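You operate a simulated robot arm through the tools that you are given. There is no shell and no other tool.

Carry out the task below with a simulated two-armed robot. There is one attempt and no reset: what you move stays moved.

JOB
Wipe up the spill on the island top by the press with the cream cloth and put it back.

Only the result counts: the job must be done as asked and must still hold three seconds after the hand-in. Knocking over, shifting, dropping, spilling or breaking anything else fails it. Flat cloth is picked up by pressing the open fingertips on it (5 to 10 N) and closing them slowly along it; thin cloth reads only 2 to 8 mm in the jaws.

ROBOT AND FRAMES
Two 7-joint arms with two-finger parallel grippers on one trunk, on a base that drives. Base frame: it is fixed to the floor where the robot stands at the start and does not move with it; the origin is under the middle of the robot, x ahead of it, y to its left, z up. Readings come in mm, rad, newtons and seconds.
The left shoulder is at the start at [110, 169, 1486], the right one opposite. With the tool pointing down near the work surface each hand reaches from about 380 to 720 mm from the robot's upright axis, wherever it stands, measured 20 degrees to its own side. Places, roughly: cream cloth [-1500, -2250, 1000]. Payload 1.57 kg a hand.
The tool frame of a hand sits at the grasp point between the pads (the TCP): z along the fingers, y along the line on which they close. The tips reach 30 mm beyond it. The gripper opens to 80 mm. The fingers are 17 mm wide and 12 mm thick; the gripper's body (40 by 82 mm) begins 80 mm behind the TCP.
Orientation is that of the tool frame in the base frame, as a unit quaternion [x, y, z, w]. With the fingers straight down and closing along the base's y, the tool's x points along the base's -x, its y along +y and its z along -z.

CONTROLS
- The arms move only by the tool send_rows. It takes "left_steps", "right_steps" or both (then of equal length, played together; a hand with none holds still); each is one flat list of numbers, 7 for each row, row after row: the turn, a rotation vector about the base's x, y, z in rad, then the shift along the base's x, y, z in mm, then the gripper command, from -1 (fully open) to 1 (shut), values between in proportion. In form: [ax, ay, az, x, y, z, claw, ax, ay, az, x, y, z, claw, ...]. A call has 1 to 20 rows; each row shifts and turns the commanded pose from where the row before left it. A row lasts 0.2 s, in which the tool goes at most 50 mm and 0.15 rad; a call with a longer step from one row to the next is refused whole, and so is a gripper value outside its range. Where a pose cannot be reached the arm comes as near as it can. A force on the tool above 40 N (or 10 N above the force at the start of the call, whichever is more), or a blocked arm, ends the call early, and 0.2 s more pass. Each finger travels about 72 mm/s and halts on what it meets, pressing with about 37 N; the grip force reading is that of the motor and also rises with nothing between the fingers. The clock runs only during rows and for 0.2 s after the last one: add rows that do not move to give the fingers time. The reply holds the time, the measured pose of the TCP, the force on the tool along the base axes, the opening and the grip force, in the units named above and with some noise, with the torque about the TCP (base axes, N m) and any sound that the robot's microphone picked up.
- Cameras (640 x 400 px; columns grow to the right, rows downward): "scene" is now at [160.5, -8.6, 1676.4]; the picture's right is [-0.09, -1.00, 0.00], its down [-0.69, 0.07, -0.72] and it looks along [0.72, -0.07, -0.69] (base axes); focal length 270 px, centre (320, 200). "left" rides on the left gripper at [72, 7, -122] in its tool frame; the picture's right is [-0.09, 1.00, 0.00], its down [-0.84, -0.08, -0.54] and it looks along [-0.54, -0.05, 0.84] (tool axes); focal length 238 px, centre (320, 200). "right" rides on the right gripper at [72, -7, -122] in its tool frame; the picture's right is [0.09, 1.00, 0.00], its down [-0.84, 0.08, -0.54] and it looks along [-0.54, 0.05, 0.84] (tool axes); focal length 238 px, centre (320, 200). There is no depth. A picture from a camera that has moved, and an enlarged one, comes with that camera's place and axes in the base frame and with its lens.
- capture(camera): a new picture of that camera. No time passes.
- raise_lower(by): slides the trunk up (or, below 0, down) by that many mm; the arms and the scene camera ride with it, the base frame stays. It gives what a move gives, with no picture.
- steer(legs): drives the robot by 1 to 6 legs, each [ahead, left, turn to the left] in mm, mm and rad, along the robot's own axes; the way and the turn of a leg run together, so that a leg with both is an arc; at most 1500 mm and 3.142 rad a leg. The arms and the cameras ride along, it lands a little off, and it stops where it bumps. It gives what a move gives.
- turn_head(pan, tilt): turns the head with the scene camera to pan (to the left, within 1.501 rad either way) and tilt (down, from -0.506 to 1.204), counted from straight ahead of the robot. It gives what a move gives.
- enlarge(camera, box): a new picture of the part [left, top, right, bottom] of that camera's present view, enlarged. No time passes.
- job_done(): hands the job in; it is judged then, once.

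Nothing tells you exact positions but the pictures and the camera data. Unless the task says otherwise, let go and move clear before handing in.

The tools are called after "Request:" by a JSON object that holds its "fn" and its "kwargs". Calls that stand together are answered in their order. send_rows: Moves the arms, as the interface text tells. Its arguments: {"type":"object","properties":{"left_steps":{"type":"array","items":{"type":"number"}},"right_steps":{"type":"array","items":{"type":"number"}}},"required":[]} The other tools are called the same way: raise_lower (by) slides the trunk up or down; steer (legs) drives the base; turn_head (pan, tilt) turns the head that bears the scene camera; capture (camera) takes a picture; enlarge (camera, box) takes an enlarged picture of a part of a camera's view; job_done () hands the job in.

At the start:

```text
time: 0.0
left_ee_pos: [669.0, 310.5, 1201.3]
left_tool_rot: [0.0, 1.0, 0.0, 0.0]
left_force: [-0.8, 0.7, 0.3]
left_torque: [0.01, 0.0, -0.01]
left_width: 79.9
left_grasp_force: 0.0
right_ee_pos: [647.1, -296.1, 1042.5]
right_tool_rot: [0.0, 1.0, 0.0, 0.001]
right_force: [0.3, -0.2, -0.5]
right_torque: [0.02, 0.01, -0.01]
right_width: 80.0
right_grasp_force: 0.1
trunk travel left (down, up): [-800.0, 90.0]
robot x, y, heading: [-4.8, -2.4, -0.004]
head pan, tilt: [-0.094, 0.764]
```

scene: 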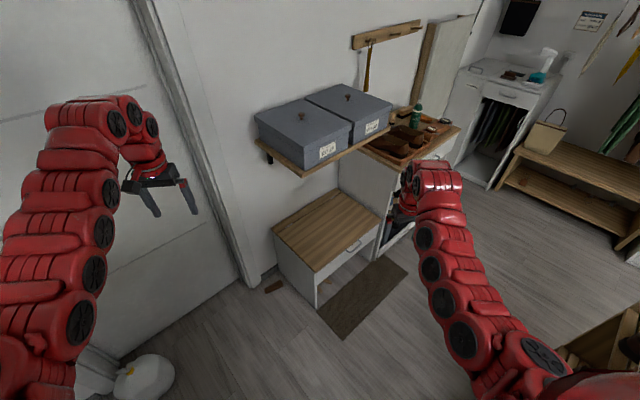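
right: 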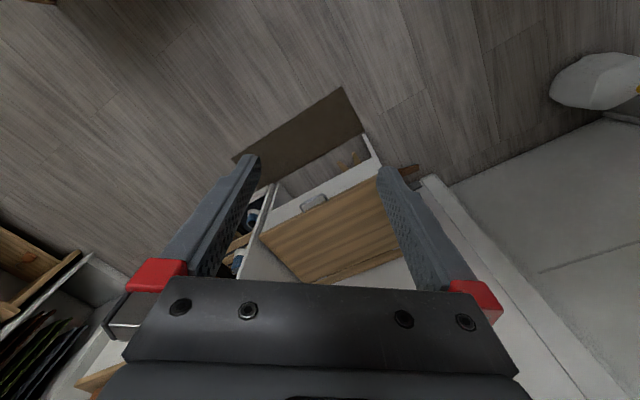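
left: 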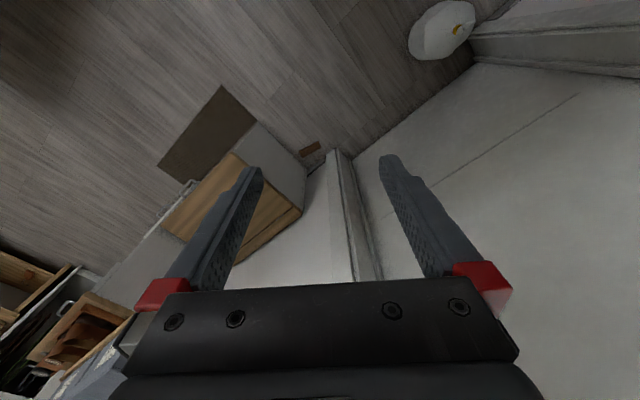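

I see a hallway/laundry-like room ahead with shelves; the cloth should be behind me to the right at about [-1500, -2250, 1000]. I'll turn the head to look around first.

Request:
{"fn": "turn_head", "kwargs": {"pan": -1.5, "tilt": 0.4}}

Request:
{"fn": "capture", "kwargs": {"camera": "scene"}}

Request:
{"fn": "turn_head", "kwargs": {"pan": 1.5, "tilt": 0.5}}

Request:
{"fn": "capture", "kwargs": {"camera": "scene"}}

```text
time: 1.5
left_ee_pos: [666.9, 310.8, 1200.4]
left_tool_rot: [0.0, 1.0, 0.0, 0.0]
left_force: [-0.2, 0.1, -0.2]
left_torque: [0.0, -0.03, -0.04]
left_width: 80.1
left_grasp_force: 0.0
right_ee_pos: [647.0, -295.9, 1042.2]
right_tool_rot: [0.0, 1.0, 0.0, 0.0]
right_force: [0.5, 0.5, 0.8]
right_torque: [-0.01, 0.0, -0.02]
right_width: 80.2
right_grasp_force: 0.1
trunk travel left (down, up): [-800.0, 90.0]
robot x, y, heading: [-0.8, 2.6, -0.004]
head pan, tilt: [-1.499, 0.4]
```

```text
taken
camera scene: at [85.3, -93.2, 1708.6], right [-1.0, -0.07, 0.0], down [-0.03, 0.39, -0.92], along [0.07, -0.92, -0.39], focal length 270 px, centre (320, 200)
```

scene: 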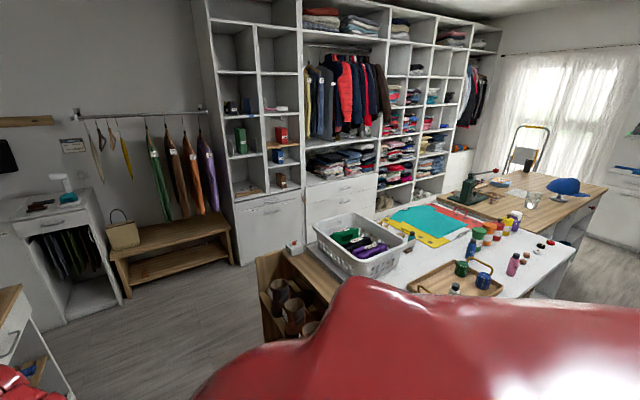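

```text
time: 4.1
left_ee_pos: [667.6, 310.2, 1199.5]
left_tool_rot: [0.0, 1.0, 0.001, 0.0]
left_force: [1.0, -0.1, -1.2]
left_torque: [0.0, 0.01, -0.02]
left_width: 80.0
left_grasp_force: 0.0
right_ee_pos: [647.1, -295.0, 1042.4]
right_tool_rot: [-0.001, 1.0, 0.001, 0.0]
right_force: [0.4, -0.4, 0.5]
right_torque: [0.01, -0.01, 0.0]
right_width: 79.8
right_grasp_force: 0.1
trunk travel left (down, up): [-800.0, 90.0]
robot x, y, heading: [1.3, -0.1, 0.004]
head pan, tilt: [1.499, 0.499]
```

```text
taken
camera scene: at [85.1, 90.0, 1699.5], right [1.0, -0.07, 0.0], down [-0.03, -0.48, -0.88], along [0.06, 0.88, -0.48], focal length 270 px, centre (320, 200)
```

scene: 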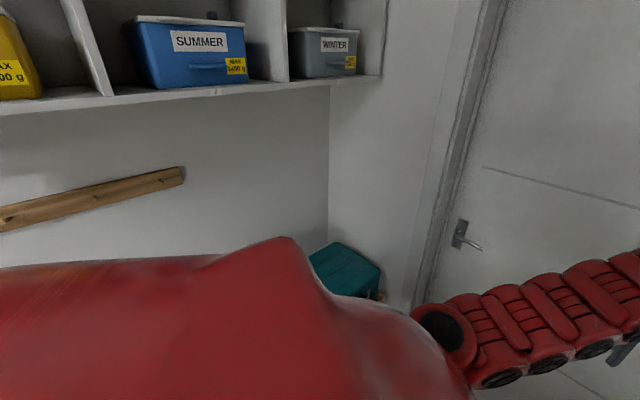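

Request:
{"fn": "turn_head", "kwargs": {"pan": -1.5, "tilt": 0.4}}

Request:
{"fn": "enlarge", "kwargs": {"camera": "scene", "box": [440, 140, 640, 265]}}

Request:
{"fn": "enlarge", "kwargs": {"camera": "scene", "box": [250, 180, 570, 380]}}

```text
time: 6.7
left_ee_pos: [668.1, 309.1, 1200.4]
left_tool_rot: [0.001, 1.0, 0.0, 0.0]
left_force: [-0.1, 0.3, 1.1]
left_torque: [0.01, 0.02, 0.02]
left_width: 80.1
left_grasp_force: 0.1
right_ee_pos: [646.9, -296.1, 1042.3]
right_tool_rot: [-0.001, 1.0, 0.0, 0.0]
right_force: [-0.1, 0.1, -0.3]
right_torque: [-0.01, 0.0, 0.02]
right_width: 80.0
right_grasp_force: 0.0
trunk travel left (down, up): [-800.0, 90.0]
robot x, y, heading: [-0.1, -1.6, 0.0]
head pan, tilt: [-1.499, 0.4]
```

```text
3.20 times, centred on (540, 202) of scene
camera zoom: at [85.2, -93.2, 1708.7], right [-1.0, -0.07, 0.0], down [-0.03, 0.39, -0.92], along [0.07, -0.92, -0.39], focal length 866 px, centre (-384, 192)
```

zoom: 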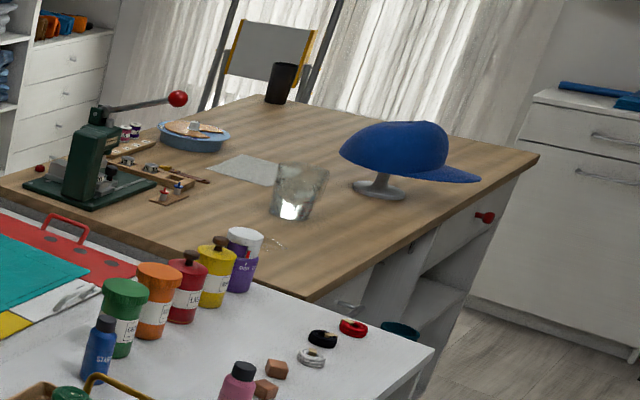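

```text
2.00 times, centred on (410, 280) of scene
camera zoom: at [85.2, -93.2, 1708.7], right [-1.0, -0.07, 0.0], down [-0.03, 0.39, -0.92], along [0.07, -0.92, -0.39], focal length 541 px, centre (140, 40)
```

zoom: 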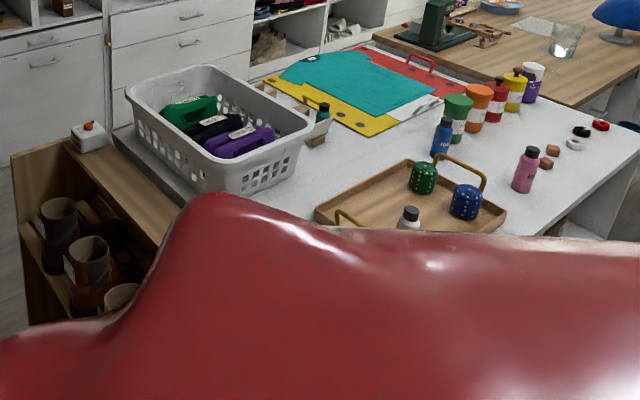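

The island is behind me to the right, turned about 37° in my frame, with a pale cloth, a green press, a glass and a cap on it. First I'll pull both hands in toward the body so turning is safe.

Request:
{"fn": "send_rows", "kwargs": {"left_steps": [0, 0, 0, -30, -8, 8, -1, 0, 0, 0, -30, -8, 8, -1, 0, 0, 0, -30, -8, 8, -1, 0, 0, 0, -30, -8, 8, -1, 0, 0, 0, -30, -8, 8, -1, 0, 0, 0, -30, -8, 8, -1, 0, 0, 0, -30, -8, 8, -1, 0, 0, 0, -30, -4, 4, -1], "right_steps": [0, 0, 0, -40, 0, 0, -1, 0, 0, 0, -30, 5, 28, -1, 0, 0, 0, -25, 6, 30, -1, 0, 0, 0, -25, 7, 30, -1, 0, 0, 0, -25, 7, 30, -1, 0, 0, 0, -25, 7, 30, -1, 0, 0, 0, -25, 7, 30, -1, 0, 0, 0, -25, 7, 30, -1]}}

Request:
{"fn": "steer", "kwargs": {"legs": [[0, 0, -1.57]]}}

Request:
{"fn": "turn_head", "kwargs": {"pan": 0, "tilt": 0.45}}

Request:
{"fn": "capture", "kwargs": {"camera": "scene"}}

Request:
{"fn": "turn_head", "kwargs": {"pan": -0.9, "tilt": 0.45}}

Request:
{"fn": "capture", "kwargs": {"camera": "scene"}}

```text
time: 8.5
left_ee_pos: [606.3, 293.5, 1218.4]
left_tool_rot: [0.0, 1.0, 0.0, -0.001]
left_force: [1.1, 0.1, -0.1]
left_torque: [0.0, -0.03, 0.03]
left_width: 80.1
left_grasp_force: 0.1
left hand out of reach, approached as far as the arm can: row 3, 4, 5, 6, 7, 8
right_ee_pos: [616.6, -301.2, 1040.7]
right_tool_rot: [0.0, 1.0, 0.0, -0.001]
right_force: [0.6, 0.4, -0.1]
right_torque: [-0.01, 0.02, -0.01]
right_width: 80.0
right_grasp_force: 0.1
right hand out of reach, approached as far as the arm can: row 1, 2, 3, 4, 5, 6, 7, 8
trunk travel left (down, up): [-800.0, 90.0]
robot x, y, heading: [0.5, 0.9, 0.004]
head pan, tilt: [-1.499, 0.4]
```

```text
time: 12.7
left_ee_pos: [323.4, -590.7, 1219.0]
left_tool_rot: [0.69, 0.724, 0.001, -0.001]
left_force: [0.2, 0.0, 0.4]
left_torque: [0.01, -0.02, -0.02]
left_width: 80.1
left_grasp_force: 0.0
right_ee_pos: [-270.9, -631.0, 1039.5]
right_tool_rot: [0.689, 0.724, 0.0, 0.0]
right_force: [-0.9, -0.1, -0.2]
right_torque: [0.0, -0.04, -0.01]
right_width: 80.1
right_grasp_force: 0.0
trunk travel left (down, up): [-800.0, 90.0]
robot x, y, heading: [1.6, -0.3, -1.521]
head pan, tilt: [-1.499, 0.4]
```

```text
time: 14.2
left_ee_pos: [323.1, -590.8, 1219.7]
left_tool_rot: [0.688, 0.726, 0.0, -0.001]
left_force: [0.1, -0.4, 0.1]
left_torque: [0.03, 0.01, -0.03]
left_width: 79.9
left_grasp_force: 0.0
right_ee_pos: [-269.0, -630.7, 1040.1]
right_tool_rot: [0.69, 0.724, -0.001, 0.0]
right_force: [-0.4, -0.3, 0.1]
right_torque: [0.01, -0.02, -0.01]
right_width: 80.0
right_grasp_force: 0.0
trunk travel left (down, up): [-800.0, 90.0]
robot x, y, heading: [0.6, 1.1, -1.522]
head pan, tilt: [0.0, 0.45]
```

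```text
taken
camera scene: at [6.7, -172.8, 1704.0], right [-1.0, -0.05, 0.0], down [-0.02, 0.43, -0.9], along [0.04, -0.9, -0.44], focal length 270 px, centre (320, 200)
```

scene: 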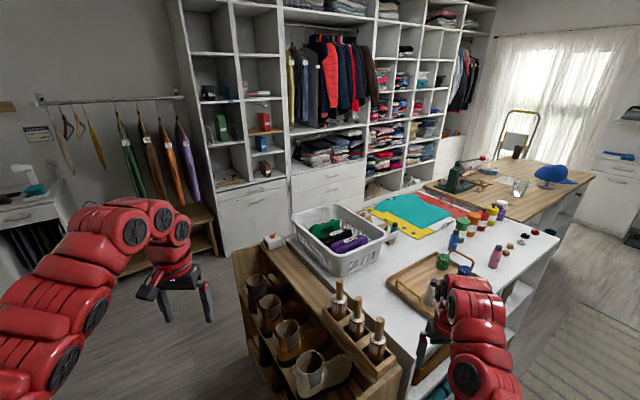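

```text
time: 15.4
left_ee_pos: [323.9, -591.4, 1217.7]
left_tool_rot: [0.69, 0.724, 0.001, -0.001]
left_force: [-0.9, 0.6, -0.9]
left_torque: [0.01, -0.01, 0.02]
left_width: 79.8
left_grasp_force: 0.1
right_ee_pos: [-270.5, -630.6, 1039.8]
right_tool_rot: [0.69, 0.724, 0.0, -0.001]
right_force: [-0.7, -0.2, -0.2]
right_torque: [0.01, -0.04, -0.03]
right_width: 80.0
right_grasp_force: 0.1
trunk travel left (down, up): [-800.0, 90.0]
robot x, y, heading: [3.8, 1.5, -1.518]
head pan, tilt: [-0.901, 0.45]
```

```text
taken
camera scene: at [-66.9, -141.7, 1704.0], right [-0.66, 0.75, 0.0], down [0.33, 0.29, -0.9], along [-0.68, -0.59, -0.44], focal length 270 px, centre (320, 200)
```

scene: 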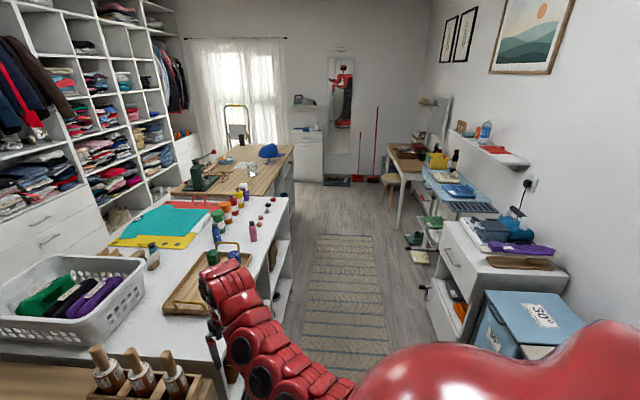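

Both arms still reach out somewhat, and the right hand is low near the tray table. I'll raise the right hand before turning further toward the corridor.

Request:
{"fn": "send_rows", "kwargs": {"right_steps": [0, 0, 0, 0, 0, 30, -1, 0, 0, 0, 0, 0, 40, -1, 0, 0, 0, 0, 0, 40, -1, 0, 0, 0, 0, 0, 40, -1, 0, 0, 0, 0, 0, 30, -1]}}

```text
time: 16.6
left_ee_pos: [323.4, -592.0, 1219.2]
left_tool_rot: [0.689, 0.725, 0.001, -0.002]
left_force: [-1.0, 0.2, -0.5]
left_torque: [0.01, 0.01, -0.05]
left_width: 79.9
left_grasp_force: 0.1
right_ee_pos: [-273.9, -655.9, 1112.4]
right_tool_rot: [0.69, 0.724, 0.0, 0.001]
right_force: [0.4, 0.0, -0.7]
right_torque: [0.0, -0.01, 0.01]
right_width: 79.9
right_grasp_force: 0.0
right hand out of reach, approached as far as the arm can: row 1, 2, 3, 4, 5
trunk travel left (down, up): [-800.0, 90.0]
robot x, y, heading: [3.0, -0.9, -1.522]
head pan, tilt: [-0.901, 0.45]
```

Request:
{"fn": "steer", "kwargs": {"legs": [[0, 0, -1.01]]}}

Request:
{"fn": "turn_head", "kwargs": {"pan": 0, "tilt": 0.45}}

Request:
{"fn": "capture", "kwargs": {"camera": "scene"}}

Request:
{"fn": "turn_head", "kwargs": {"pan": 0.6, "tilt": 0.45}}

Request:
{"fn": "capture", "kwargs": {"camera": "scene"}}

```text
time: 19.6
left_ee_pos: [-328.9, -587.2, 1219.6]
left_tool_rot: [0.954, 0.301, 0.001, -0.002]
left_force: [1.0, -0.7, 0.1]
left_torque: [0.01, 0.01, 0.0]
left_width: 80.1
left_grasp_force: 0.2
right_ee_pos: [-698.9, -117.7, 1111.5]
right_tool_rot: [0.954, 0.301, 0.0, 0.0]
right_force: [0.2, -0.2, 0.7]
right_torque: [0.03, 0.01, -0.02]
right_width: 79.8
right_grasp_force: 0.0
trunk travel left (down, up): [-800.0, 90.0]
robot x, y, heading: [-1.5, -0.3, -2.529]
head pan, tilt: [-0.901, 0.45]
```

```text
time: 20.8
left_ee_pos: [-328.7, -589.5, 1219.0]
left_tool_rot: [0.953, 0.301, 0.001, 0.0]
left_force: [0.7, -0.5, 0.0]
left_torque: [-0.01, 0.0, 0.01]
left_width: 80.2
left_grasp_force: 0.1
right_ee_pos: [-698.7, -116.8, 1111.2]
right_tool_rot: [0.954, 0.301, 0.0, 0.0]
right_force: [0.6, 0.3, -0.4]
right_torque: [0.01, 0.01, -0.02]
right_width: 79.9
right_grasp_force: 0.0
trunk travel left (down, up): [-800.0, 90.0]
robot x, y, heading: [-1.6, 0.3, -2.53]
head pan, tilt: [0.0, 0.45]
```

```text
taken
camera scene: at [-143.0, -99.4, 1704.0], right [-0.57, 0.82, 0.0], down [0.36, 0.25, -0.9], along [-0.74, -0.52, -0.44], focal length 270 px, centre (320, 200)
```

scene: 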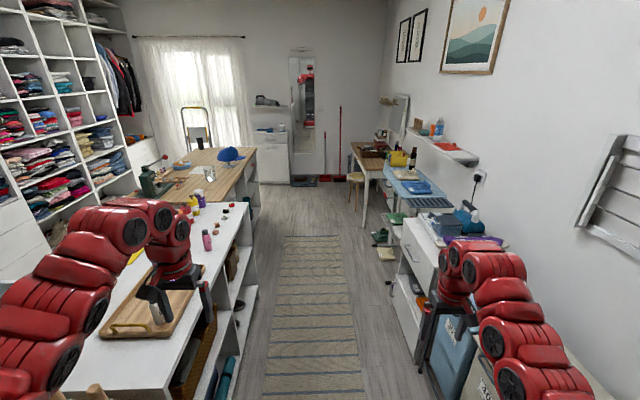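

```text
time: 21.8
left_ee_pos: [-328.0, -588.4, 1219.6]
left_tool_rot: [0.954, 0.3, 0.002, -0.001]
left_force: [-0.2, 0.5, -0.1]
left_torque: [0.0, 0.05, 0.0]
left_width: 79.8
left_grasp_force: 0.1
right_ee_pos: [-700.3, -116.5, 1111.4]
right_tool_rot: [0.954, 0.301, 0.001, 0.0]
right_force: [0.3, -0.2, 0.3]
right_torque: [-0.01, 0.01, 0.0]
right_width: 80.1
right_grasp_force: 0.1
trunk travel left (down, up): [-800.0, 90.0]
robot x, y, heading: [-1.4, 1.3, -2.533]
head pan, tilt: [0.6, 0.45]
```

```text
taken
camera scene: at [-100.1, -132.8, 1704.0], right [-0.94, 0.35, 0.0], down [0.15, 0.41, -0.9], along [-0.32, -0.84, -0.44], focal length 270 px, centre (320, 200)
```

scene: 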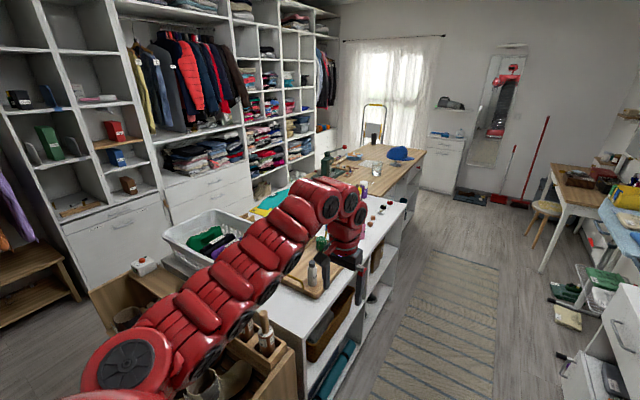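

Request:
{"fn": "enlarge", "kwargs": {"camera": "scene", "box": [290, 120, 450, 220]}}

Request:
{"fn": "enlarge", "kwargs": {"camera": "scene", "box": [330, 130, 430, 192]}}

```text
4.00 times, centred on (370, 170) of scene
camera zoom: at [-100.1, -132.8, 1704.0], right [-0.94, 0.35, 0.0], down [0.15, 0.41, -0.9], along [-0.32, -0.84, -0.44], focal length 1082 px, centre (120, 320)
```

zoom: 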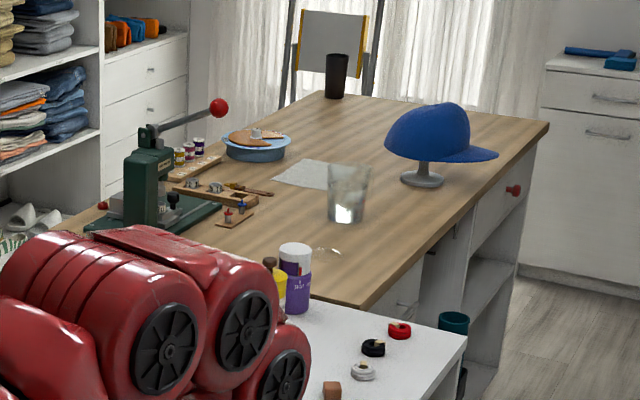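

```text
6.40 times, centred on (380, 161) of scene
camera zoom: at [-100.1, -132.8, 1704.0], right [-0.94, 0.35, 0.0], down [0.15, 0.41, -0.9], along [-0.32, -0.84, -0.44], focal length 1731 px, centre (-64, 450)
```

zoom: 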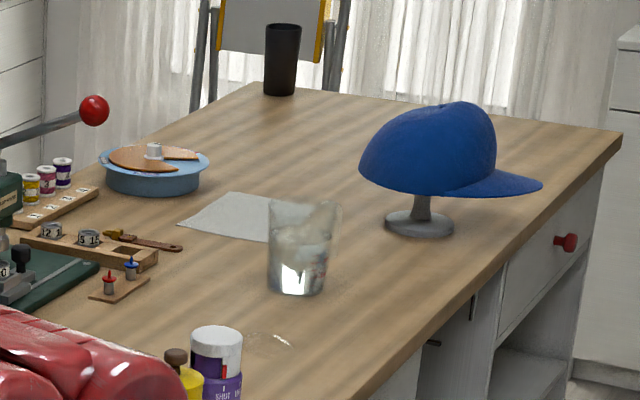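

The corridor with the rug runs along my heading (about -2.475 rad), with the white table and wooden island on the left. I'll raise the trunk for clearance, align, and drive partway along the corridor to view the island.

Request:
{"fn": "raise_lower", "kwargs": {"by": 90}}

Request:
{"fn": "steer", "kwargs": {"legs": [[0, 0, 0.055], [1300, -30, 0]]}}

Request:
{"fn": "turn_head", "kwargs": {"pan": 0.75, "tilt": 0.6}}

Request:
{"fn": "capture", "kwargs": {"camera": "scene"}}

Request:
{"fn": "enlarge", "kwargs": {"camera": "scene", "box": [200, 80, 520, 280]}}

```text
time: 23.1
left_ee_pos: [-328.3, -588.5, 1308.4]
left_tool_rot: [0.954, 0.301, 0.002, -0.002]
left_force: [1.2, -0.4, -1.1]
left_torque: [0.01, -0.03, 0.03]
left_width: 80.0
left_grasp_force: 0.1
right_ee_pos: [-700.0, -116.6, 1201.8]
right_tool_rot: [0.954, 0.3, -0.001, 0.0]
right_force: [0.2, 0.2, 0.3]
right_torque: [-0.02, 0.02, -0.01]
right_width: 79.9
right_grasp_force: 0.0
trunk travel left (down, up): [-890.0, 0.0]
robot x, y, heading: [-2.1, -0.2, -2.525]
head pan, tilt: [0.6, 0.45]
```

```text
time: 30.0
left_ee_pos: [-1351.6, -1370.1, 1308.6]
left_tool_rot: [0.948, 0.318, 0.0, -0.001]
left_force: [0.5, 1.5, 0.0]
left_torque: [-0.02, 0.01, 0.01]
left_width: 79.8
left_grasp_force: 0.1
right_ee_pos: [-1741.8, -911.8, 1201.2]
right_tool_rot: [0.948, 0.319, 0.0, 0.0]
right_force: [-0.5, -0.1, 0.0]
right_torque: [-0.01, -0.02, -0.01]
right_width: 80.1
right_grasp_force: 0.0
trunk travel left (down, up): [-890.0, 0.0]
robot x, y, heading: [-1044.3, -770.7, -2.493]
head pan, tilt: [0.6, 0.45]
```

```text
time: 30.7
left_ee_pos: [-1352.3, -1370.7, 1308.6]
left_tool_rot: [0.947, 0.32, 0.001, -0.002]
left_force: [-0.4, 0.0, -0.3]
left_torque: [0.02, 0.01, 0.02]
left_width: 80.1
left_grasp_force: 0.1
right_ee_pos: [-1741.5, -912.4, 1201.4]
right_tool_rot: [0.948, 0.319, -0.001, 0.0]
right_force: [0.6, -0.4, 0.3]
right_torque: [0.03, -0.01, 0.0]
right_width: 80.3
right_grasp_force: 0.0
trunk travel left (down, up): [-890.0, 0.0]
robot x, y, heading: [-1046.1, -766.3, -2.492]
head pan, tilt: [0.75, 0.6]
```

```text
taken
camera scene: at [-1127.8, -905.7, 1780.4], right [-0.99, 0.17, 0.0], down [0.1, 0.56, -0.83], along [-0.14, -0.81, -0.56], focal length 270 px, centre (320, 200)
```

scene: 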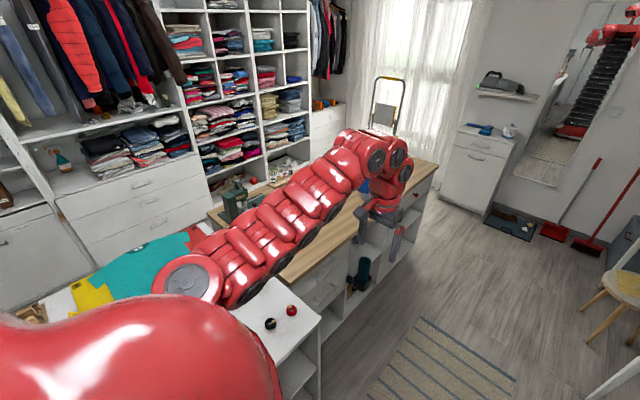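

```text
2.00 times, centred on (360, 180) of scene
camera zoom: at [-1127.8, -905.7, 1780.4], right [-0.99, 0.17, 0.0], down [0.1, 0.56, -0.83], along [-0.14, -0.81, -0.56], focal length 541 px, centre (240, 240)
```

zoom: 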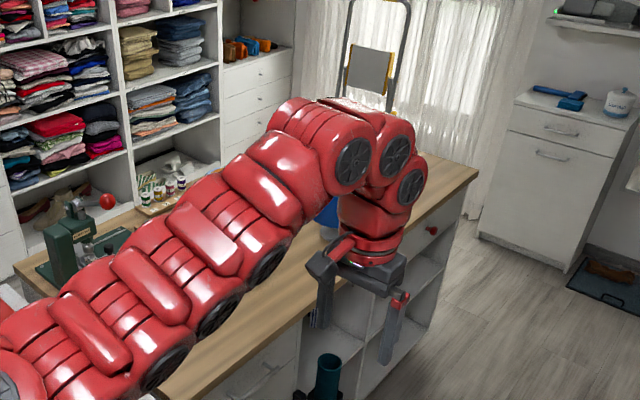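

Request:
{"fn": "steer", "kwargs": {"legs": [[880, 0, 0.017]]}}

Request:
{"fn": "turn_head", "kwargs": {"pan": 1.45, "tilt": 0.6}}

Request:
{"fn": "capture", "kwargs": {"camera": "scene"}}

Request:
{"fn": "capture", "kwargs": {"camera": "left"}}

```text
time: 35.4
left_ee_pos: [-2027.9, -1918.6, 1310.3]
left_tool_rot: [0.943, 0.332, 0.001, -0.002]
left_force: [-0.9, -0.2, -0.5]
left_torque: [0.01, -0.01, 0.01]
left_width: 79.6
left_grasp_force: 0.1
right_ee_pos: [-2429.3, -1473.3, 1200.9]
right_tool_rot: [0.943, 0.332, 0.0, 0.0]
right_force: [-0.5, -0.5, 0.9]
right_torque: [0.01, 0.02, -0.02]
right_width: 79.9
right_grasp_force: 0.0
trunk travel left (down, up): [-890.0, 0.0]
robot x, y, heading: [-1737.5, -1310.8, -2.465]
head pan, tilt: [0.75, 0.6]
```

```text
time: 36.4
left_ee_pos: [-2028.2, -1918.7, 1310.0]
left_tool_rot: [0.943, 0.332, 0.0, 0.0]
left_force: [0.1, -0.3, -0.6]
left_torque: [-0.02, -0.02, -0.03]
left_width: 80.1
left_grasp_force: 0.1
right_ee_pos: [-2429.8, -1473.8, 1201.4]
right_tool_rot: [0.943, 0.332, -0.001, 0.0]
right_force: [0.1, -0.1, -0.9]
right_torque: [0.05, 0.02, -0.03]
right_width: 79.9
right_grasp_force: 0.2
trunk travel left (down, up): [-890.0, 0.0]
robot x, y, heading: [-1736.2, -1313.3, -2.464]
head pan, tilt: [1.45, 0.6]
```

```text
taken
camera scene: at [-1757.4, -1436.7, 1780.5], right [-0.85, -0.53, 0.0], down [-0.3, 0.48, -0.83], along [0.44, -0.7, -0.56], focal length 270 px, centre (320, 200)
```

scene: 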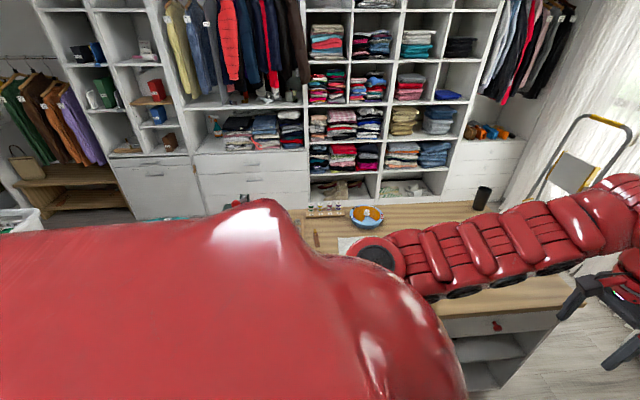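

```text
taken
camera left: at [-1968.4, -1880.9, 1431.9], right [0.55, -0.83, 0.0], down [-0.7, -0.47, 0.54], along [-0.45, -0.3, -0.84], focal length 238 px, centre (320, 200)
```

left: 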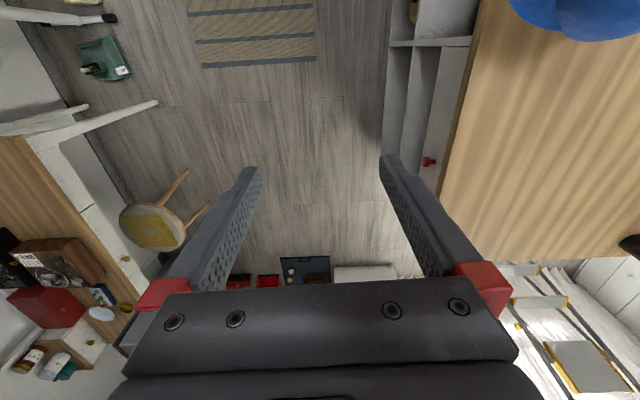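

I'm alongside the island in the corridor. I'll shift slightly away from it, turn to face it, then look down at the top.

Request:
{"fn": "steer", "kwargs": {"legs": [[0, -90, 0], [0, 0, 1.56]]}}

Request:
{"fn": "turn_head", "kwargs": {"pan": 0, "tilt": 0.6}}

Request:
{"fn": "capture", "kwargs": {"camera": "scene"}}

Request:
{"fn": "capture", "kwargs": {"camera": "left"}}

Request:
{"fn": "capture", "kwargs": {"camera": "right"}}

```text
time: 41.4
left_ee_pos: [-1181.8, -1513.8, 1309.5]
left_tool_rot: [0.421, 0.907, 0.0, -0.002]
left_force: [-0.5, -0.4, -0.7]
left_torque: [0.01, 0.03, 0.01]
left_width: 80.3
left_grasp_force: 0.2
right_ee_pos: [-1618.3, -1927.3, 1202.0]
right_tool_rot: [0.42, 0.907, 0.001, -0.001]
right_force: [0.2, 0.1, -0.3]
right_torque: [0.01, -0.02, 0.0]
right_width: 79.9
right_grasp_force: 0.1
trunk travel left (down, up): [-890.0, 0.0]
robot x, y, heading: [-1798.7, -1238.4, -0.868]
head pan, tilt: [1.45, 0.6]
```

```text
time: 43.0
left_ee_pos: [-1182.0, -1514.5, 1308.7]
left_tool_rot: [0.421, 0.907, 0.0, -0.002]
left_force: [0.5, -0.8, -0.3]
left_torque: [-0.02, 0.0, -0.01]
left_width: 80.2
left_grasp_force: 0.1
right_ee_pos: [-1617.3, -1925.9, 1202.1]
right_tool_rot: [0.421, 0.907, 0.0, 0.0]
right_force: [0.3, -0.6, 1.1]
right_torque: [0.02, 0.0, -0.01]
right_width: 80.0
right_grasp_force: 0.0
trunk travel left (down, up): [-890.0, 0.0]
robot x, y, heading: [-1795.4, -1239.4, -0.868]
head pan, tilt: [0.0, 0.6]
```

```text
taken
camera scene: at [-1689.9, -1369.9, 1780.4], right [-0.76, -0.65, 0.0], down [-0.36, 0.43, -0.82], along [0.53, -0.63, -0.57], focal length 270 px, centre (320, 200)
```

scene: 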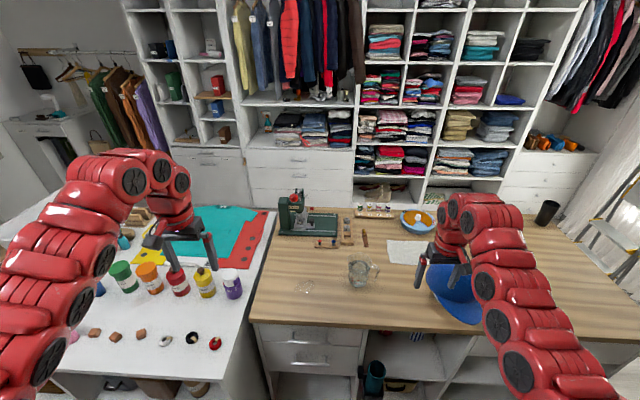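

```text
taken
camera left: at [-1222.5, -1455.8, 1431.7], right [0.82, 0.57, 0.0], down [0.48, -0.69, 0.54], along [0.31, -0.44, -0.84], focal length 238 px, centre (320, 200)
```

left: 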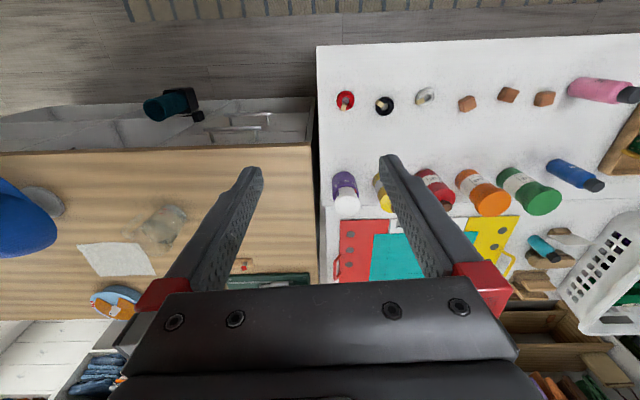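

```text
taken
camera right: at [-1669.1, -1876.4, 1322.6], right [0.7, 0.71, 0.0], down [0.6, -0.59, 0.54], along [0.39, -0.38, -0.84], focal length 238 px, centre (320, 200)
```

right: 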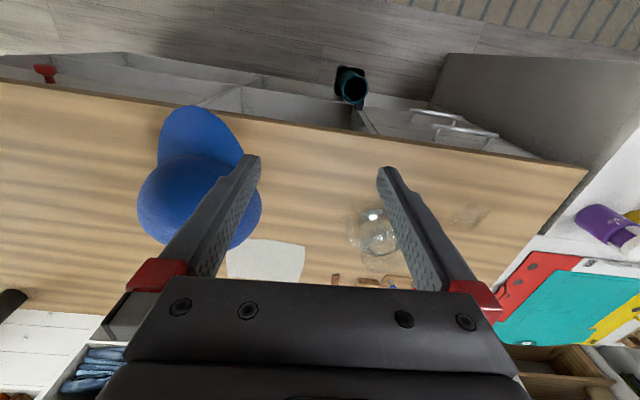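

Request:
{"fn": "enlarge", "kwargs": {"camera": "scene", "box": [250, 180, 450, 305]}}

Request:
{"fn": "enlarge", "kwargs": {"camera": "scene", "box": [255, 250, 335, 300]}}

Request:
{"fn": "enlarge", "kwargs": {"camera": "right", "box": [220, 150, 540, 350]}}

```text
3.20 times, centred on (350, 242) of scene
camera zoom: at [-1689.9, -1369.9, 1780.4], right [-0.76, -0.65, 0.0], down [-0.36, 0.43, -0.82], along [0.53, -0.63, -0.57], focal length 866 px, centre (224, 64)
```

zoom: 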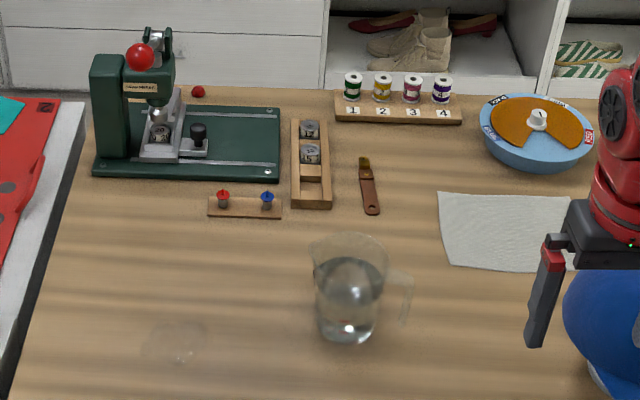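

```text
8.00 times, centred on (295, 275) of scene
camera zoom: at [-1689.9, -1369.9, 1780.4], right [-0.76, -0.65, 0.0], down [-0.36, 0.43, -0.82], along [0.53, -0.63, -0.57], focal length 2164 px, centre (520, -400)
```

zoom: 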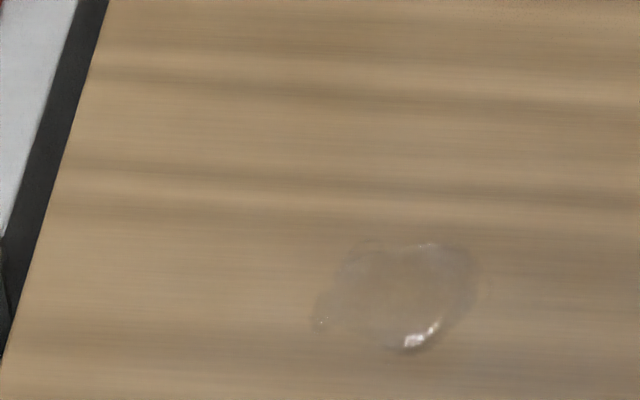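

```text
2.00 times, centred on (380, 250) of right
camera zoom: at [-1669.1, -1876.4, 1322.6], right [0.7, 0.71, 0.0], down [0.6, -0.59, 0.54], along [0.39, -0.38, -0.84], focal length 477 px, centre (200, 100)
```

zoom: 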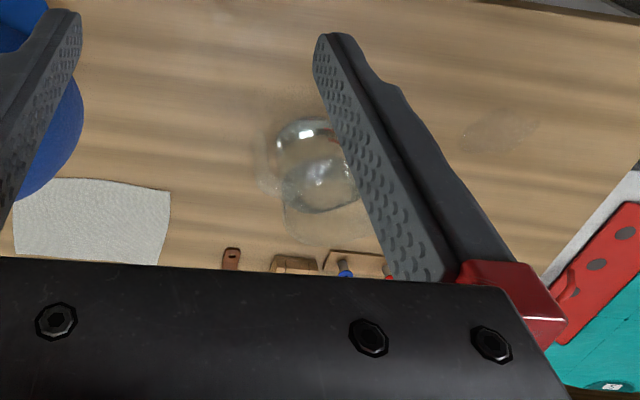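

The puddle is left of the jug near the front edge at about [-1203, -1853, 900], and the cream cloth lies flat at about [-1430, -2290, 900] behind the cap. I'll look down to see how much room my base has in front of the island.

Request:
{"fn": "turn_head", "kwargs": {"pan": 0, "tilt": 1.2}}

Request:
{"fn": "capture", "kwargs": {"camera": "scene"}}

```text
time: 44.0
left_ee_pos: [-1180.9, -1514.8, 1308.1]
left_tool_rot: [0.421, 0.907, 0.0, -0.002]
left_force: [0.3, -0.2, -0.8]
left_torque: [-0.03, -0.01, 0.0]
left_width: 80.0
left_grasp_force: 0.1
right_ee_pos: [-1618.4, -1927.8, 1201.7]
right_tool_rot: [0.421, 0.907, 0.0, -0.001]
right_force: [0.4, -0.1, -0.9]
right_torque: [0.01, 0.0, -0.01]
right_width: 79.9
right_grasp_force: 0.0
trunk travel left (down, up): [-890.0, 0.0]
robot x, y, heading: [-1794.8, -1240.3, -0.871]
head pan, tilt: [0.0, 1.201]
```

```text
taken
camera scene: at [-1710.8, -1345.1, 1735.9], right [-0.76, -0.65, 0.0], down [-0.6, 0.71, -0.36], along [0.23, -0.28, -0.93], focal length 270 px, centre (320, 200)
```

scene: 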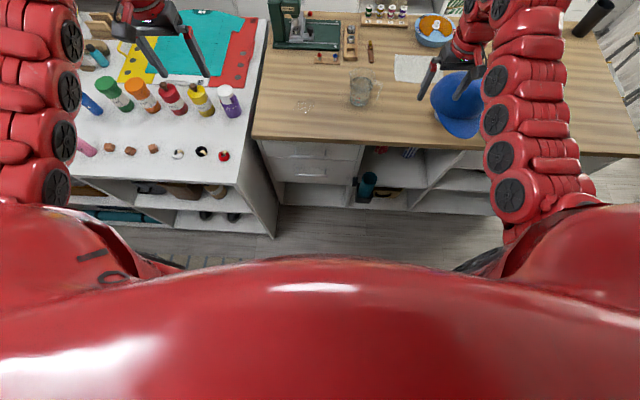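

The island's front edge is about 690 mm ahead of my axis, slightly skewed. I'll square up and close in partway, keeping the hands high over the cap and press.

Request:
{"fn": "steer", "kwargs": {"legs": [[0, 0, -0.045], [270, 0, 0], [0, -80, 0]]}}

Request:
{"fn": "turn_head", "kwargs": {"pan": 0, "tilt": 1.0}}

Request:
{"fn": "capture", "kwargs": {"camera": "scene"}}

Request:
{"fn": "capture", "kwargs": {"camera": "right"}}

Request:
{"fn": "capture", "kwargs": {"camera": "left"}}

```text
time: 47.0
left_ee_pos: [-1095.9, -1806.6, 1307.1]
left_tool_rot: [0.445, 0.895, -0.001, -0.003]
left_force: [0.8, 0.5, 0.6]
left_torque: [-0.01, 0.06, 0.0]
left_width: 79.8
left_grasp_force: 0.1
right_ee_pos: [-1553.7, -2195.0, 1202.1]
right_tool_rot: [0.446, 0.895, -0.002, -0.001]
right_force: [0.0, 1.1, -0.1]
right_torque: [0.0, 0.03, 0.0]
right_width: 80.0
right_grasp_force: 0.1
trunk travel left (down, up): [-890.0, 0.0]
robot x, y, heading: [-1695.9, -1499.9, -0.924]
head pan, tilt: [0.0, 1.201]
```

```text
time: 47.7
left_ee_pos: [-1099.6, -1810.5, 1309.9]
left_tool_rot: [0.445, 0.895, 0.001, -0.002]
left_force: [-0.1, 0.1, -0.9]
left_torque: [0.0, 0.01, 0.0]
left_width: 80.0
left_grasp_force: 0.2
right_ee_pos: [-1556.4, -2197.6, 1200.7]
right_tool_rot: [0.446, 0.895, 0.0, 0.0]
right_force: [0.5, 0.0, 0.4]
right_torque: [-0.02, -0.04, 0.01]
right_width: 79.8
right_grasp_force: 0.0
trunk travel left (down, up): [-890.0, 0.0]
robot x, y, heading: [-1696.4, -1504.1, -0.924]
head pan, tilt: [0.0, 1.0]
```

```text
taken
camera scene: at [-1611.3, -1624.4, 1748.3], right [-0.8, -0.6, 0.0], down [-0.51, 0.67, -0.54], along [0.33, -0.43, -0.84], focal length 270 px, centre (320, 200)
```

scene: 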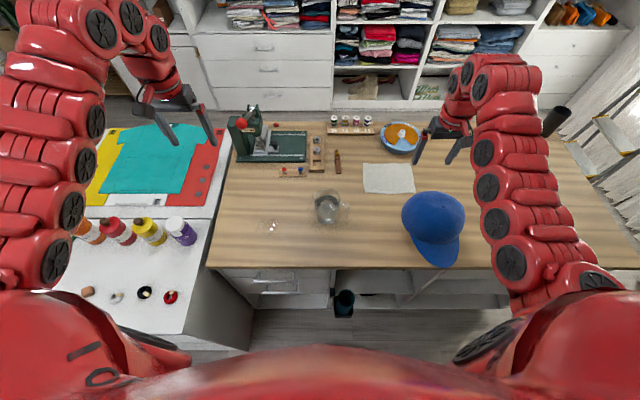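

```text
taken
camera right: at [-1606.4, -2145.6, 1322.1], right [0.74, 0.67, 0.0], down [0.56, -0.62, 0.54], along [0.37, -0.4, -0.84], focal length 238 px, centre (320, 200)
```

right: 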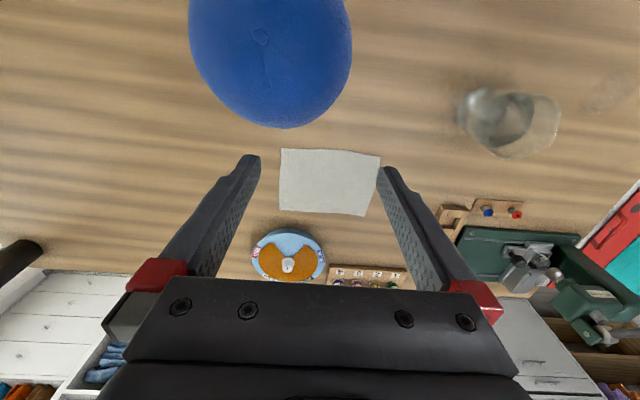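

```text
taken
camera left: at [-1137.5, -1750.3, 1432.0], right [0.85, 0.53, 0.0], down [0.44, -0.72, 0.54], along [0.28, -0.46, -0.84], focal length 238 px, centre (320, 200)
```

left: 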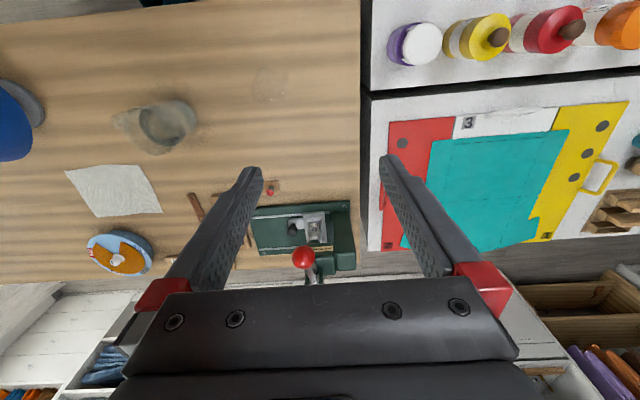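

I'm squared up at about 436 mm from the edge; the cloth is 190 x 143 mm, centred near [-1438, -2310, 900]. I'll creep closer in two small legs, watching for a bump.

Request:
{"fn": "steer", "kwargs": {"legs": [[60, -35, 0]]}}

Request:
{"fn": "steer", "kwargs": {"legs": [[50, 0, 0]]}}

Request:
{"fn": "capture", "kwargs": {"camera": "scene"}}

Request:
{"fn": "capture", "kwargs": {"camera": "right"}}

```text
time: 48.7
left_ee_pos: [-1090.3, -1871.5, 1309.7]
left_tool_rot: [0.446, 0.895, -0.001, 0.0]
left_force: [0.3, -0.5, 0.1]
left_torque: [-0.07, 0.01, 0.03]
left_width: 80.1
left_grasp_force: 0.1
right_ee_pos: [-1549.3, -2257.9, 1204.9]
right_tool_rot: [0.447, 0.895, -0.002, 0.001]
right_force: [-0.7, 0.1, 0.7]
right_torque: [-0.08, 0.0, 0.02]
right_width: 79.9
right_grasp_force: 0.0
trunk travel left (down, up): [-890.0, 0.0]
robot x, y, heading: [-1688.7, -1565.7, -0.926]
head pan, tilt: [0.0, 1.0]
```

```text
time: 49.6
left_ee_pos: [-1064.1, -1909.4, 1312.4]
left_tool_rot: [0.445, 0.896, 0.0, 0.001]
left_force: [-0.1, 0.5, -0.4]
left_torque: [-0.03, -0.07, 0.0]
left_width: 80.1
left_grasp_force: 0.1
right_ee_pos: [-1523.9, -2298.9, 1205.1]
right_tool_rot: [0.446, 0.895, -0.001, 0.002]
right_force: [-1.1, -0.2, 0.8]
right_torque: [-0.07, -0.08, 0.01]
right_width: 80.2
right_grasp_force: 0.1
trunk travel left (down, up): [-890.0, 0.0]
robot x, y, heading: [-1659.0, -1604.9, -0.926]
head pan, tilt: [0.0, 1.0]
```

```text
taken
camera scene: at [-1578.1, -1722.3, 1749.3], right [-0.8, -0.6, 0.0], down [-0.5, 0.67, -0.54], along [0.33, -0.43, -0.84], focal length 270 px, centre (320, 200)
```

scene: 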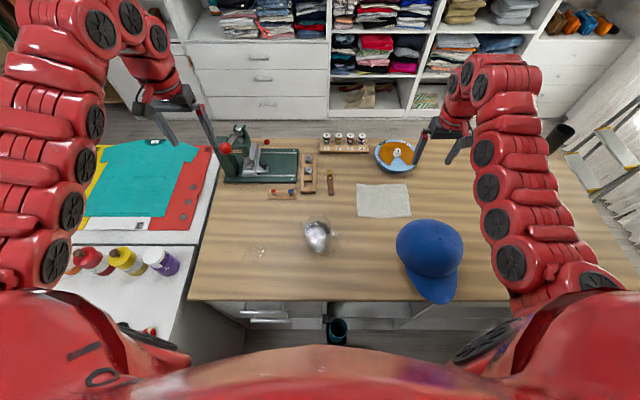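

```text
taken
camera right: at [-1572.3, -2245.6, 1325.9], right [0.74, 0.67, 0.0], down [0.56, -0.62, 0.55], along [0.37, -0.4, -0.84], focal length 238 px, centre (320, 200)
```

right: 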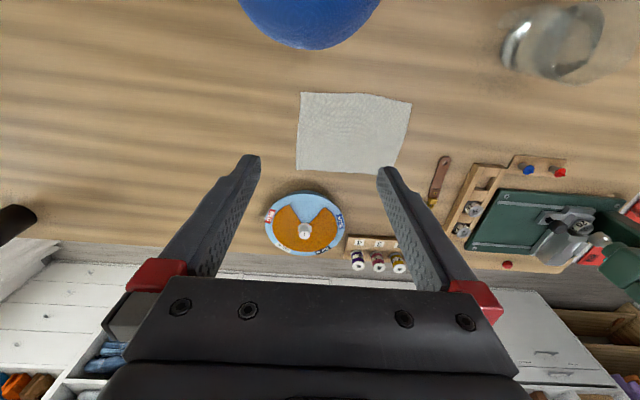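

No bump, and the edge is now ~330 mm ahead of my axis. The cloth's near edge midpoint is about [-1480, -2255]; I'll move the right hand over the grasp spot at height, keeping clear of the cap.

Request:
{"fn": "send_rows", "kwargs": {"right_steps": [0, 0, 0, 18, 7, 0, -1, 0, 0, 0, 18, 7, 0, -1, 0, 0, 0, 18, 7, 0, -1, 0, 0, 0, 18, 8, 0, -1]}}

```text
time: 50.6
left_ee_pos: [-1058.4, -1915.1, 1309.1]
left_tool_rot: [0.445, 0.895, 0.001, -0.003]
left_force: [-0.1, -0.1, 0.5]
left_torque: [-0.06, 0.01, 0.0]
left_width: 79.9
left_grasp_force: 0.1
right_ee_pos: [-1445.1, -2274.0, 1201.9]
right_tool_rot: [0.446, 0.895, 0.0, 0.0]
right_force: [0.0, -0.5, 0.2]
right_torque: [0.04, 0.01, 0.02]
right_width: 80.0
right_grasp_force: 0.0
trunk travel left (down, up): [-890.0, 0.0]
robot x, y, heading: [-1662.5, -1607.3, -0.921]
head pan, tilt: [0.0, 1.0]
```

Request:
{"fn": "send_rows", "kwargs": {"right_steps": [0, 0, 0, -1, 1, -40, -0.25, 0, 0, 0, -1, 1, -40, -0.25, 0, 0, 0, -1, 1, -40, -0.25, 0, 0, 0, -1, 0, -40, -0.25, 0, 0, 0, -1, 0, -40, -0.25, 0, 0, 0, 0, 0, 0, -0.25]}}

Request:
{"fn": "capture", "kwargs": {"camera": "right"}}

Request:
{"fn": "capture", "kwargs": {"camera": "scene"}}

```text
time: 52.0
left_ee_pos: [-1060.5, -1914.7, 1308.5]
left_tool_rot: [0.445, 0.895, 0.001, -0.002]
left_force: [-0.3, -0.4, 0.8]
left_torque: [-0.03, 0.03, 0.01]
left_width: 79.8
left_grasp_force: 0.1
right_ee_pos: [-1452.1, -2267.8, 1003.2]
right_tool_rot: [0.446, 0.895, 0.0, 0.0]
right_force: [-0.1, -0.1, -0.4]
right_torque: [-0.02, 0.01, 0.01]
right_width: 49.9
right_grasp_force: 0.1
trunk travel left (down, up): [-890.0, 0.0]
robot x, y, heading: [-1662.0, -1611.2, -0.924]
head pan, tilt: [0.0, 1.0]
```

```text
taken
camera right: at [-1502.2, -2215.2, 1124.7], right [0.74, 0.67, 0.0], down [0.57, -0.62, 0.54], along [0.36, -0.4, -0.84], focal length 238 px, centre (320, 200)
```

right: 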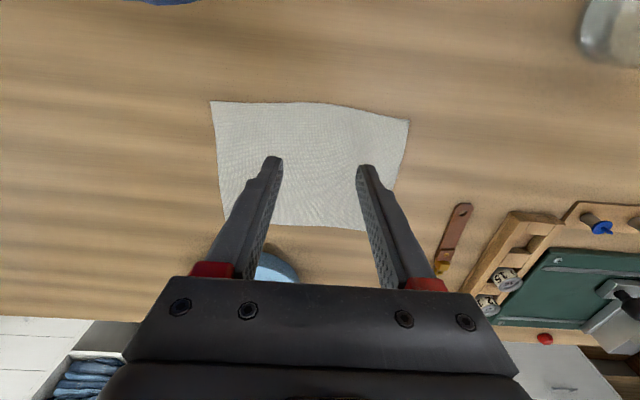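

```text
taken
camera scene: at [-1572.5, -1728.5, 1748.5], right [-0.8, -0.6, 0.0], down [-0.51, 0.67, -0.54], along [0.33, -0.43, -0.84], focal length 270 px, centre (320, 200)
```

scene: 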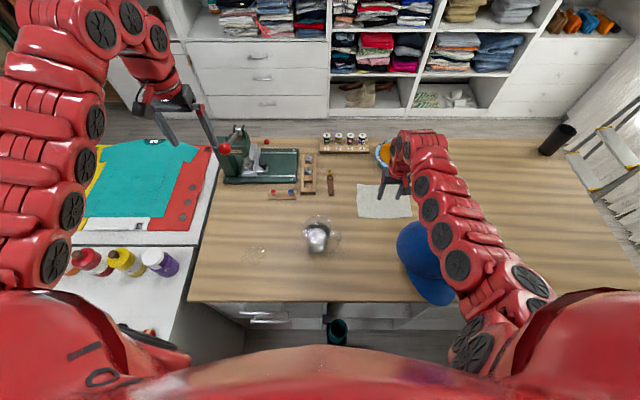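

The open fingers are centred over the cloth ~23 mm in from its near edge. I'll descend toward contact carefully.

Request:
{"fn": "send_rows", "kwargs": {"right_steps": [0, 0, 0, 0, 0, -30, -0.25, 0, 0, 0, 0, 0, -25, -0.25, 0, 0, 0, 0, 0, -8, -0.25, 0, 0, 0, 0, 0, 0, -0.25]}}

```text
time: 53.0
left_ee_pos: [-1060.2, -1915.3, 1308.9]
left_tool_rot: [0.445, 0.895, 0.001, -0.002]
left_force: [0.9, -1.2, 0.4]
left_torque: [0.0, -0.05, 0.04]
left_width: 79.8
left_grasp_force: 0.1
right_ee_pos: [-1452.2, -2268.8, 940.0]
right_tool_rot: [0.446, 0.895, 0.0, 0.0]
right_force: [-0.3, 0.1, 0.3]
right_torque: [0.03, 0.0, -0.03]
right_width: 49.9
right_grasp_force: 0.1
trunk travel left (down, up): [-890.0, 0.0]
robot x, y, heading: [-1662.6, -1608.2, -0.924]
head pan, tilt: [0.0, 1.0]
```

Request:
{"fn": "send_rows", "kwargs": {"right_steps": [0, 0, 0, 0, 0, -3, -0.25, 0, 0, 0, 0, 0, -3, -0.25, 0, 0, 0, 0, 0, -2, -0.25]}}

Request:
{"fn": "capture", "kwargs": {"camera": "right"}}

```text
time: 53.8
left_ee_pos: [-1059.4, -1914.9, 1309.4]
left_tool_rot: [0.446, 0.895, 0.0, -0.003]
left_force: [-0.4, 0.8, -0.4]
left_torque: [0.0, 0.0, 0.02]
left_width: 80.0
left_grasp_force: 0.1
right_ee_pos: [-1452.5, -2270.0, 931.0]
right_tool_rot: [0.446, 0.895, -0.002, 0.002]
right_force: [0.0, -0.3, 1.0]
right_torque: [0.02, 0.02, -0.01]
right_width: 49.9
right_grasp_force: 0.1
trunk travel left (down, up): [-890.0, 0.0]
robot x, y, heading: [-1660.9, -1605.5, -0.924]
head pan, tilt: [0.0, 1.0]
```

```text
taken
camera right: at [-1500.7, -2217.3, 1052.0], right [0.74, 0.67, 0.0], down [0.57, -0.62, 0.54], along [0.37, -0.4, -0.84], focal length 238 px, centre (320, 200)
```

right: 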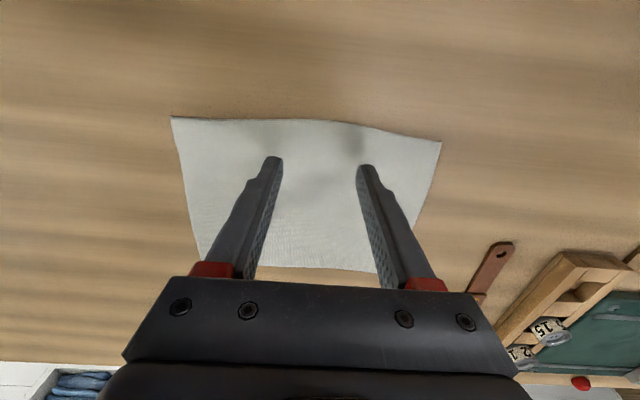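

Request:
{"fn": "send_rows", "kwargs": {"right_steps": [0, 0, 0, 0, 0, -1.5, -0.25, 0, 0, 0, 0, 0, -1.5, -0.25]}}

```text
time: 54.4
left_ee_pos: [-1061.0, -1914.6, 1307.9]
left_tool_rot: [0.445, 0.895, 0.0, -0.001]
left_force: [-0.2, -0.9, -0.8]
left_torque: [0.01, 0.02, 0.0]
left_width: 80.0
left_grasp_force: 0.0
right_ee_pos: [-1452.0, -2270.3, 927.6]
right_tool_rot: [0.446, 0.895, 0.0, 0.0]
right_force: [-0.5, -0.3, -0.1]
right_torque: [0.0, -0.02, -0.04]
right_width: 49.9
right_grasp_force: 0.0
trunk travel left (down, up): [-890.0, 0.0]
robot x, y, heading: [-1659.7, -1611.2, -0.927]
head pan, tilt: [0.0, 1.0]
```

Request:
{"fn": "send_rows", "kwargs": {"right_steps": [0, 0, 0, 0, 0, -1.5, -0.25, 0, 0, 0, 0, 0, -1.5, -0.25]}}

```text
time: 55.0
left_ee_pos: [-1059.9, -1914.7, 1308.5]
left_tool_rot: [0.445, 0.896, 0.0, -0.002]
left_force: [-0.2, -0.3, 0.2]
left_torque: [0.02, 0.03, -0.02]
left_width: 80.1
left_grasp_force: 0.1
right_ee_pos: [-1452.7, -2270.7, 924.6]
right_tool_rot: [0.446, 0.895, 0.0, 0.0]
right_force: [-0.1, 0.2, 0.2]
right_torque: [-0.03, 0.01, 0.0]
right_width: 49.7
right_grasp_force: 0.0
trunk travel left (down, up): [-890.0, 0.0]
robot x, y, heading: [-1660.6, -1610.4, -0.927]
head pan, tilt: [0.0, 1.0]
```

Request:
{"fn": "send_rows", "kwargs": {"right_steps": [0, 0, 0, 0, 0, -1.5, -0.25, 0, 0, 0, 0, 0, -1.5, -0.25]}}

Request:
{"fn": "send_rows", "kwargs": {"right_steps": [0, 0, 0, 0, 0, -1.5, -0.25]}}

Request:
{"fn": "capture", "kwargs": {"camera": "right"}}

```text
time: 55.6
left_ee_pos: [-1060.2, -1915.5, 1308.2]
left_tool_rot: [0.445, 0.895, 0.001, -0.001]
left_force: [-0.4, -0.5, -0.4]
left_torque: [-0.01, 0.03, 0.0]
left_width: 79.9
left_grasp_force: 0.0
right_ee_pos: [-1452.6, -2270.6, 920.8]
right_tool_rot: [0.447, 0.895, 0.0, 0.0]
right_force: [0.0, 0.4, -0.3]
right_torque: [0.0, 0.01, 0.0]
right_width: 49.9
right_grasp_force: 0.1
trunk travel left (down, up): [-890.0, 0.0]
robot x, y, heading: [-1655.9, -1606.9, -0.926]
head pan, tilt: [0.0, 1.0]
```

```text
time: 56.0
left_ee_pos: [-1060.6, -1914.3, 1309.2]
left_tool_rot: [0.445, 0.896, 0.0, -0.003]
left_force: [0.8, 0.0, -0.3]
left_torque: [0.01, 0.01, 0.02]
left_width: 80.2
left_grasp_force: 0.0
right_ee_pos: [-1452.7, -2270.7, 920.6]
right_tool_rot: [0.446, 0.895, 0.0, 0.0]
right_force: [0.6, 0.5, -0.4]
right_torque: [0.0, 0.0, -0.03]
right_width: 50.0
right_grasp_force: 0.1
trunk travel left (down, up): [-890.0, 0.0]
robot x, y, heading: [-1660.1, -1606.4, -0.926]
head pan, tilt: [0.0, 1.0]
```

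```text
taken
camera right: at [-1500.8, -2217.6, 1041.6], right [0.74, 0.67, 0.0], down [0.57, -0.62, 0.54], along [0.36, -0.4, -0.84], focal length 238 px, centre (320, 200)
```

right: 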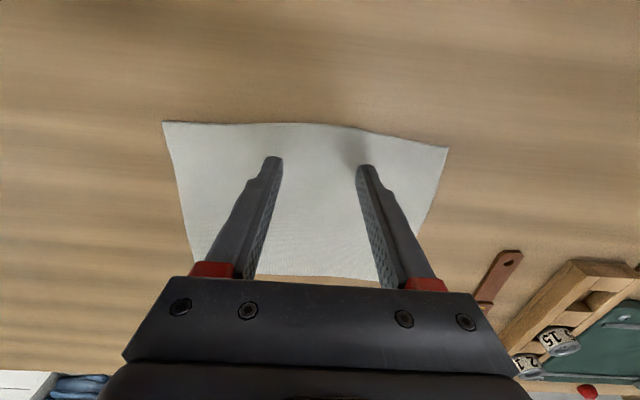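

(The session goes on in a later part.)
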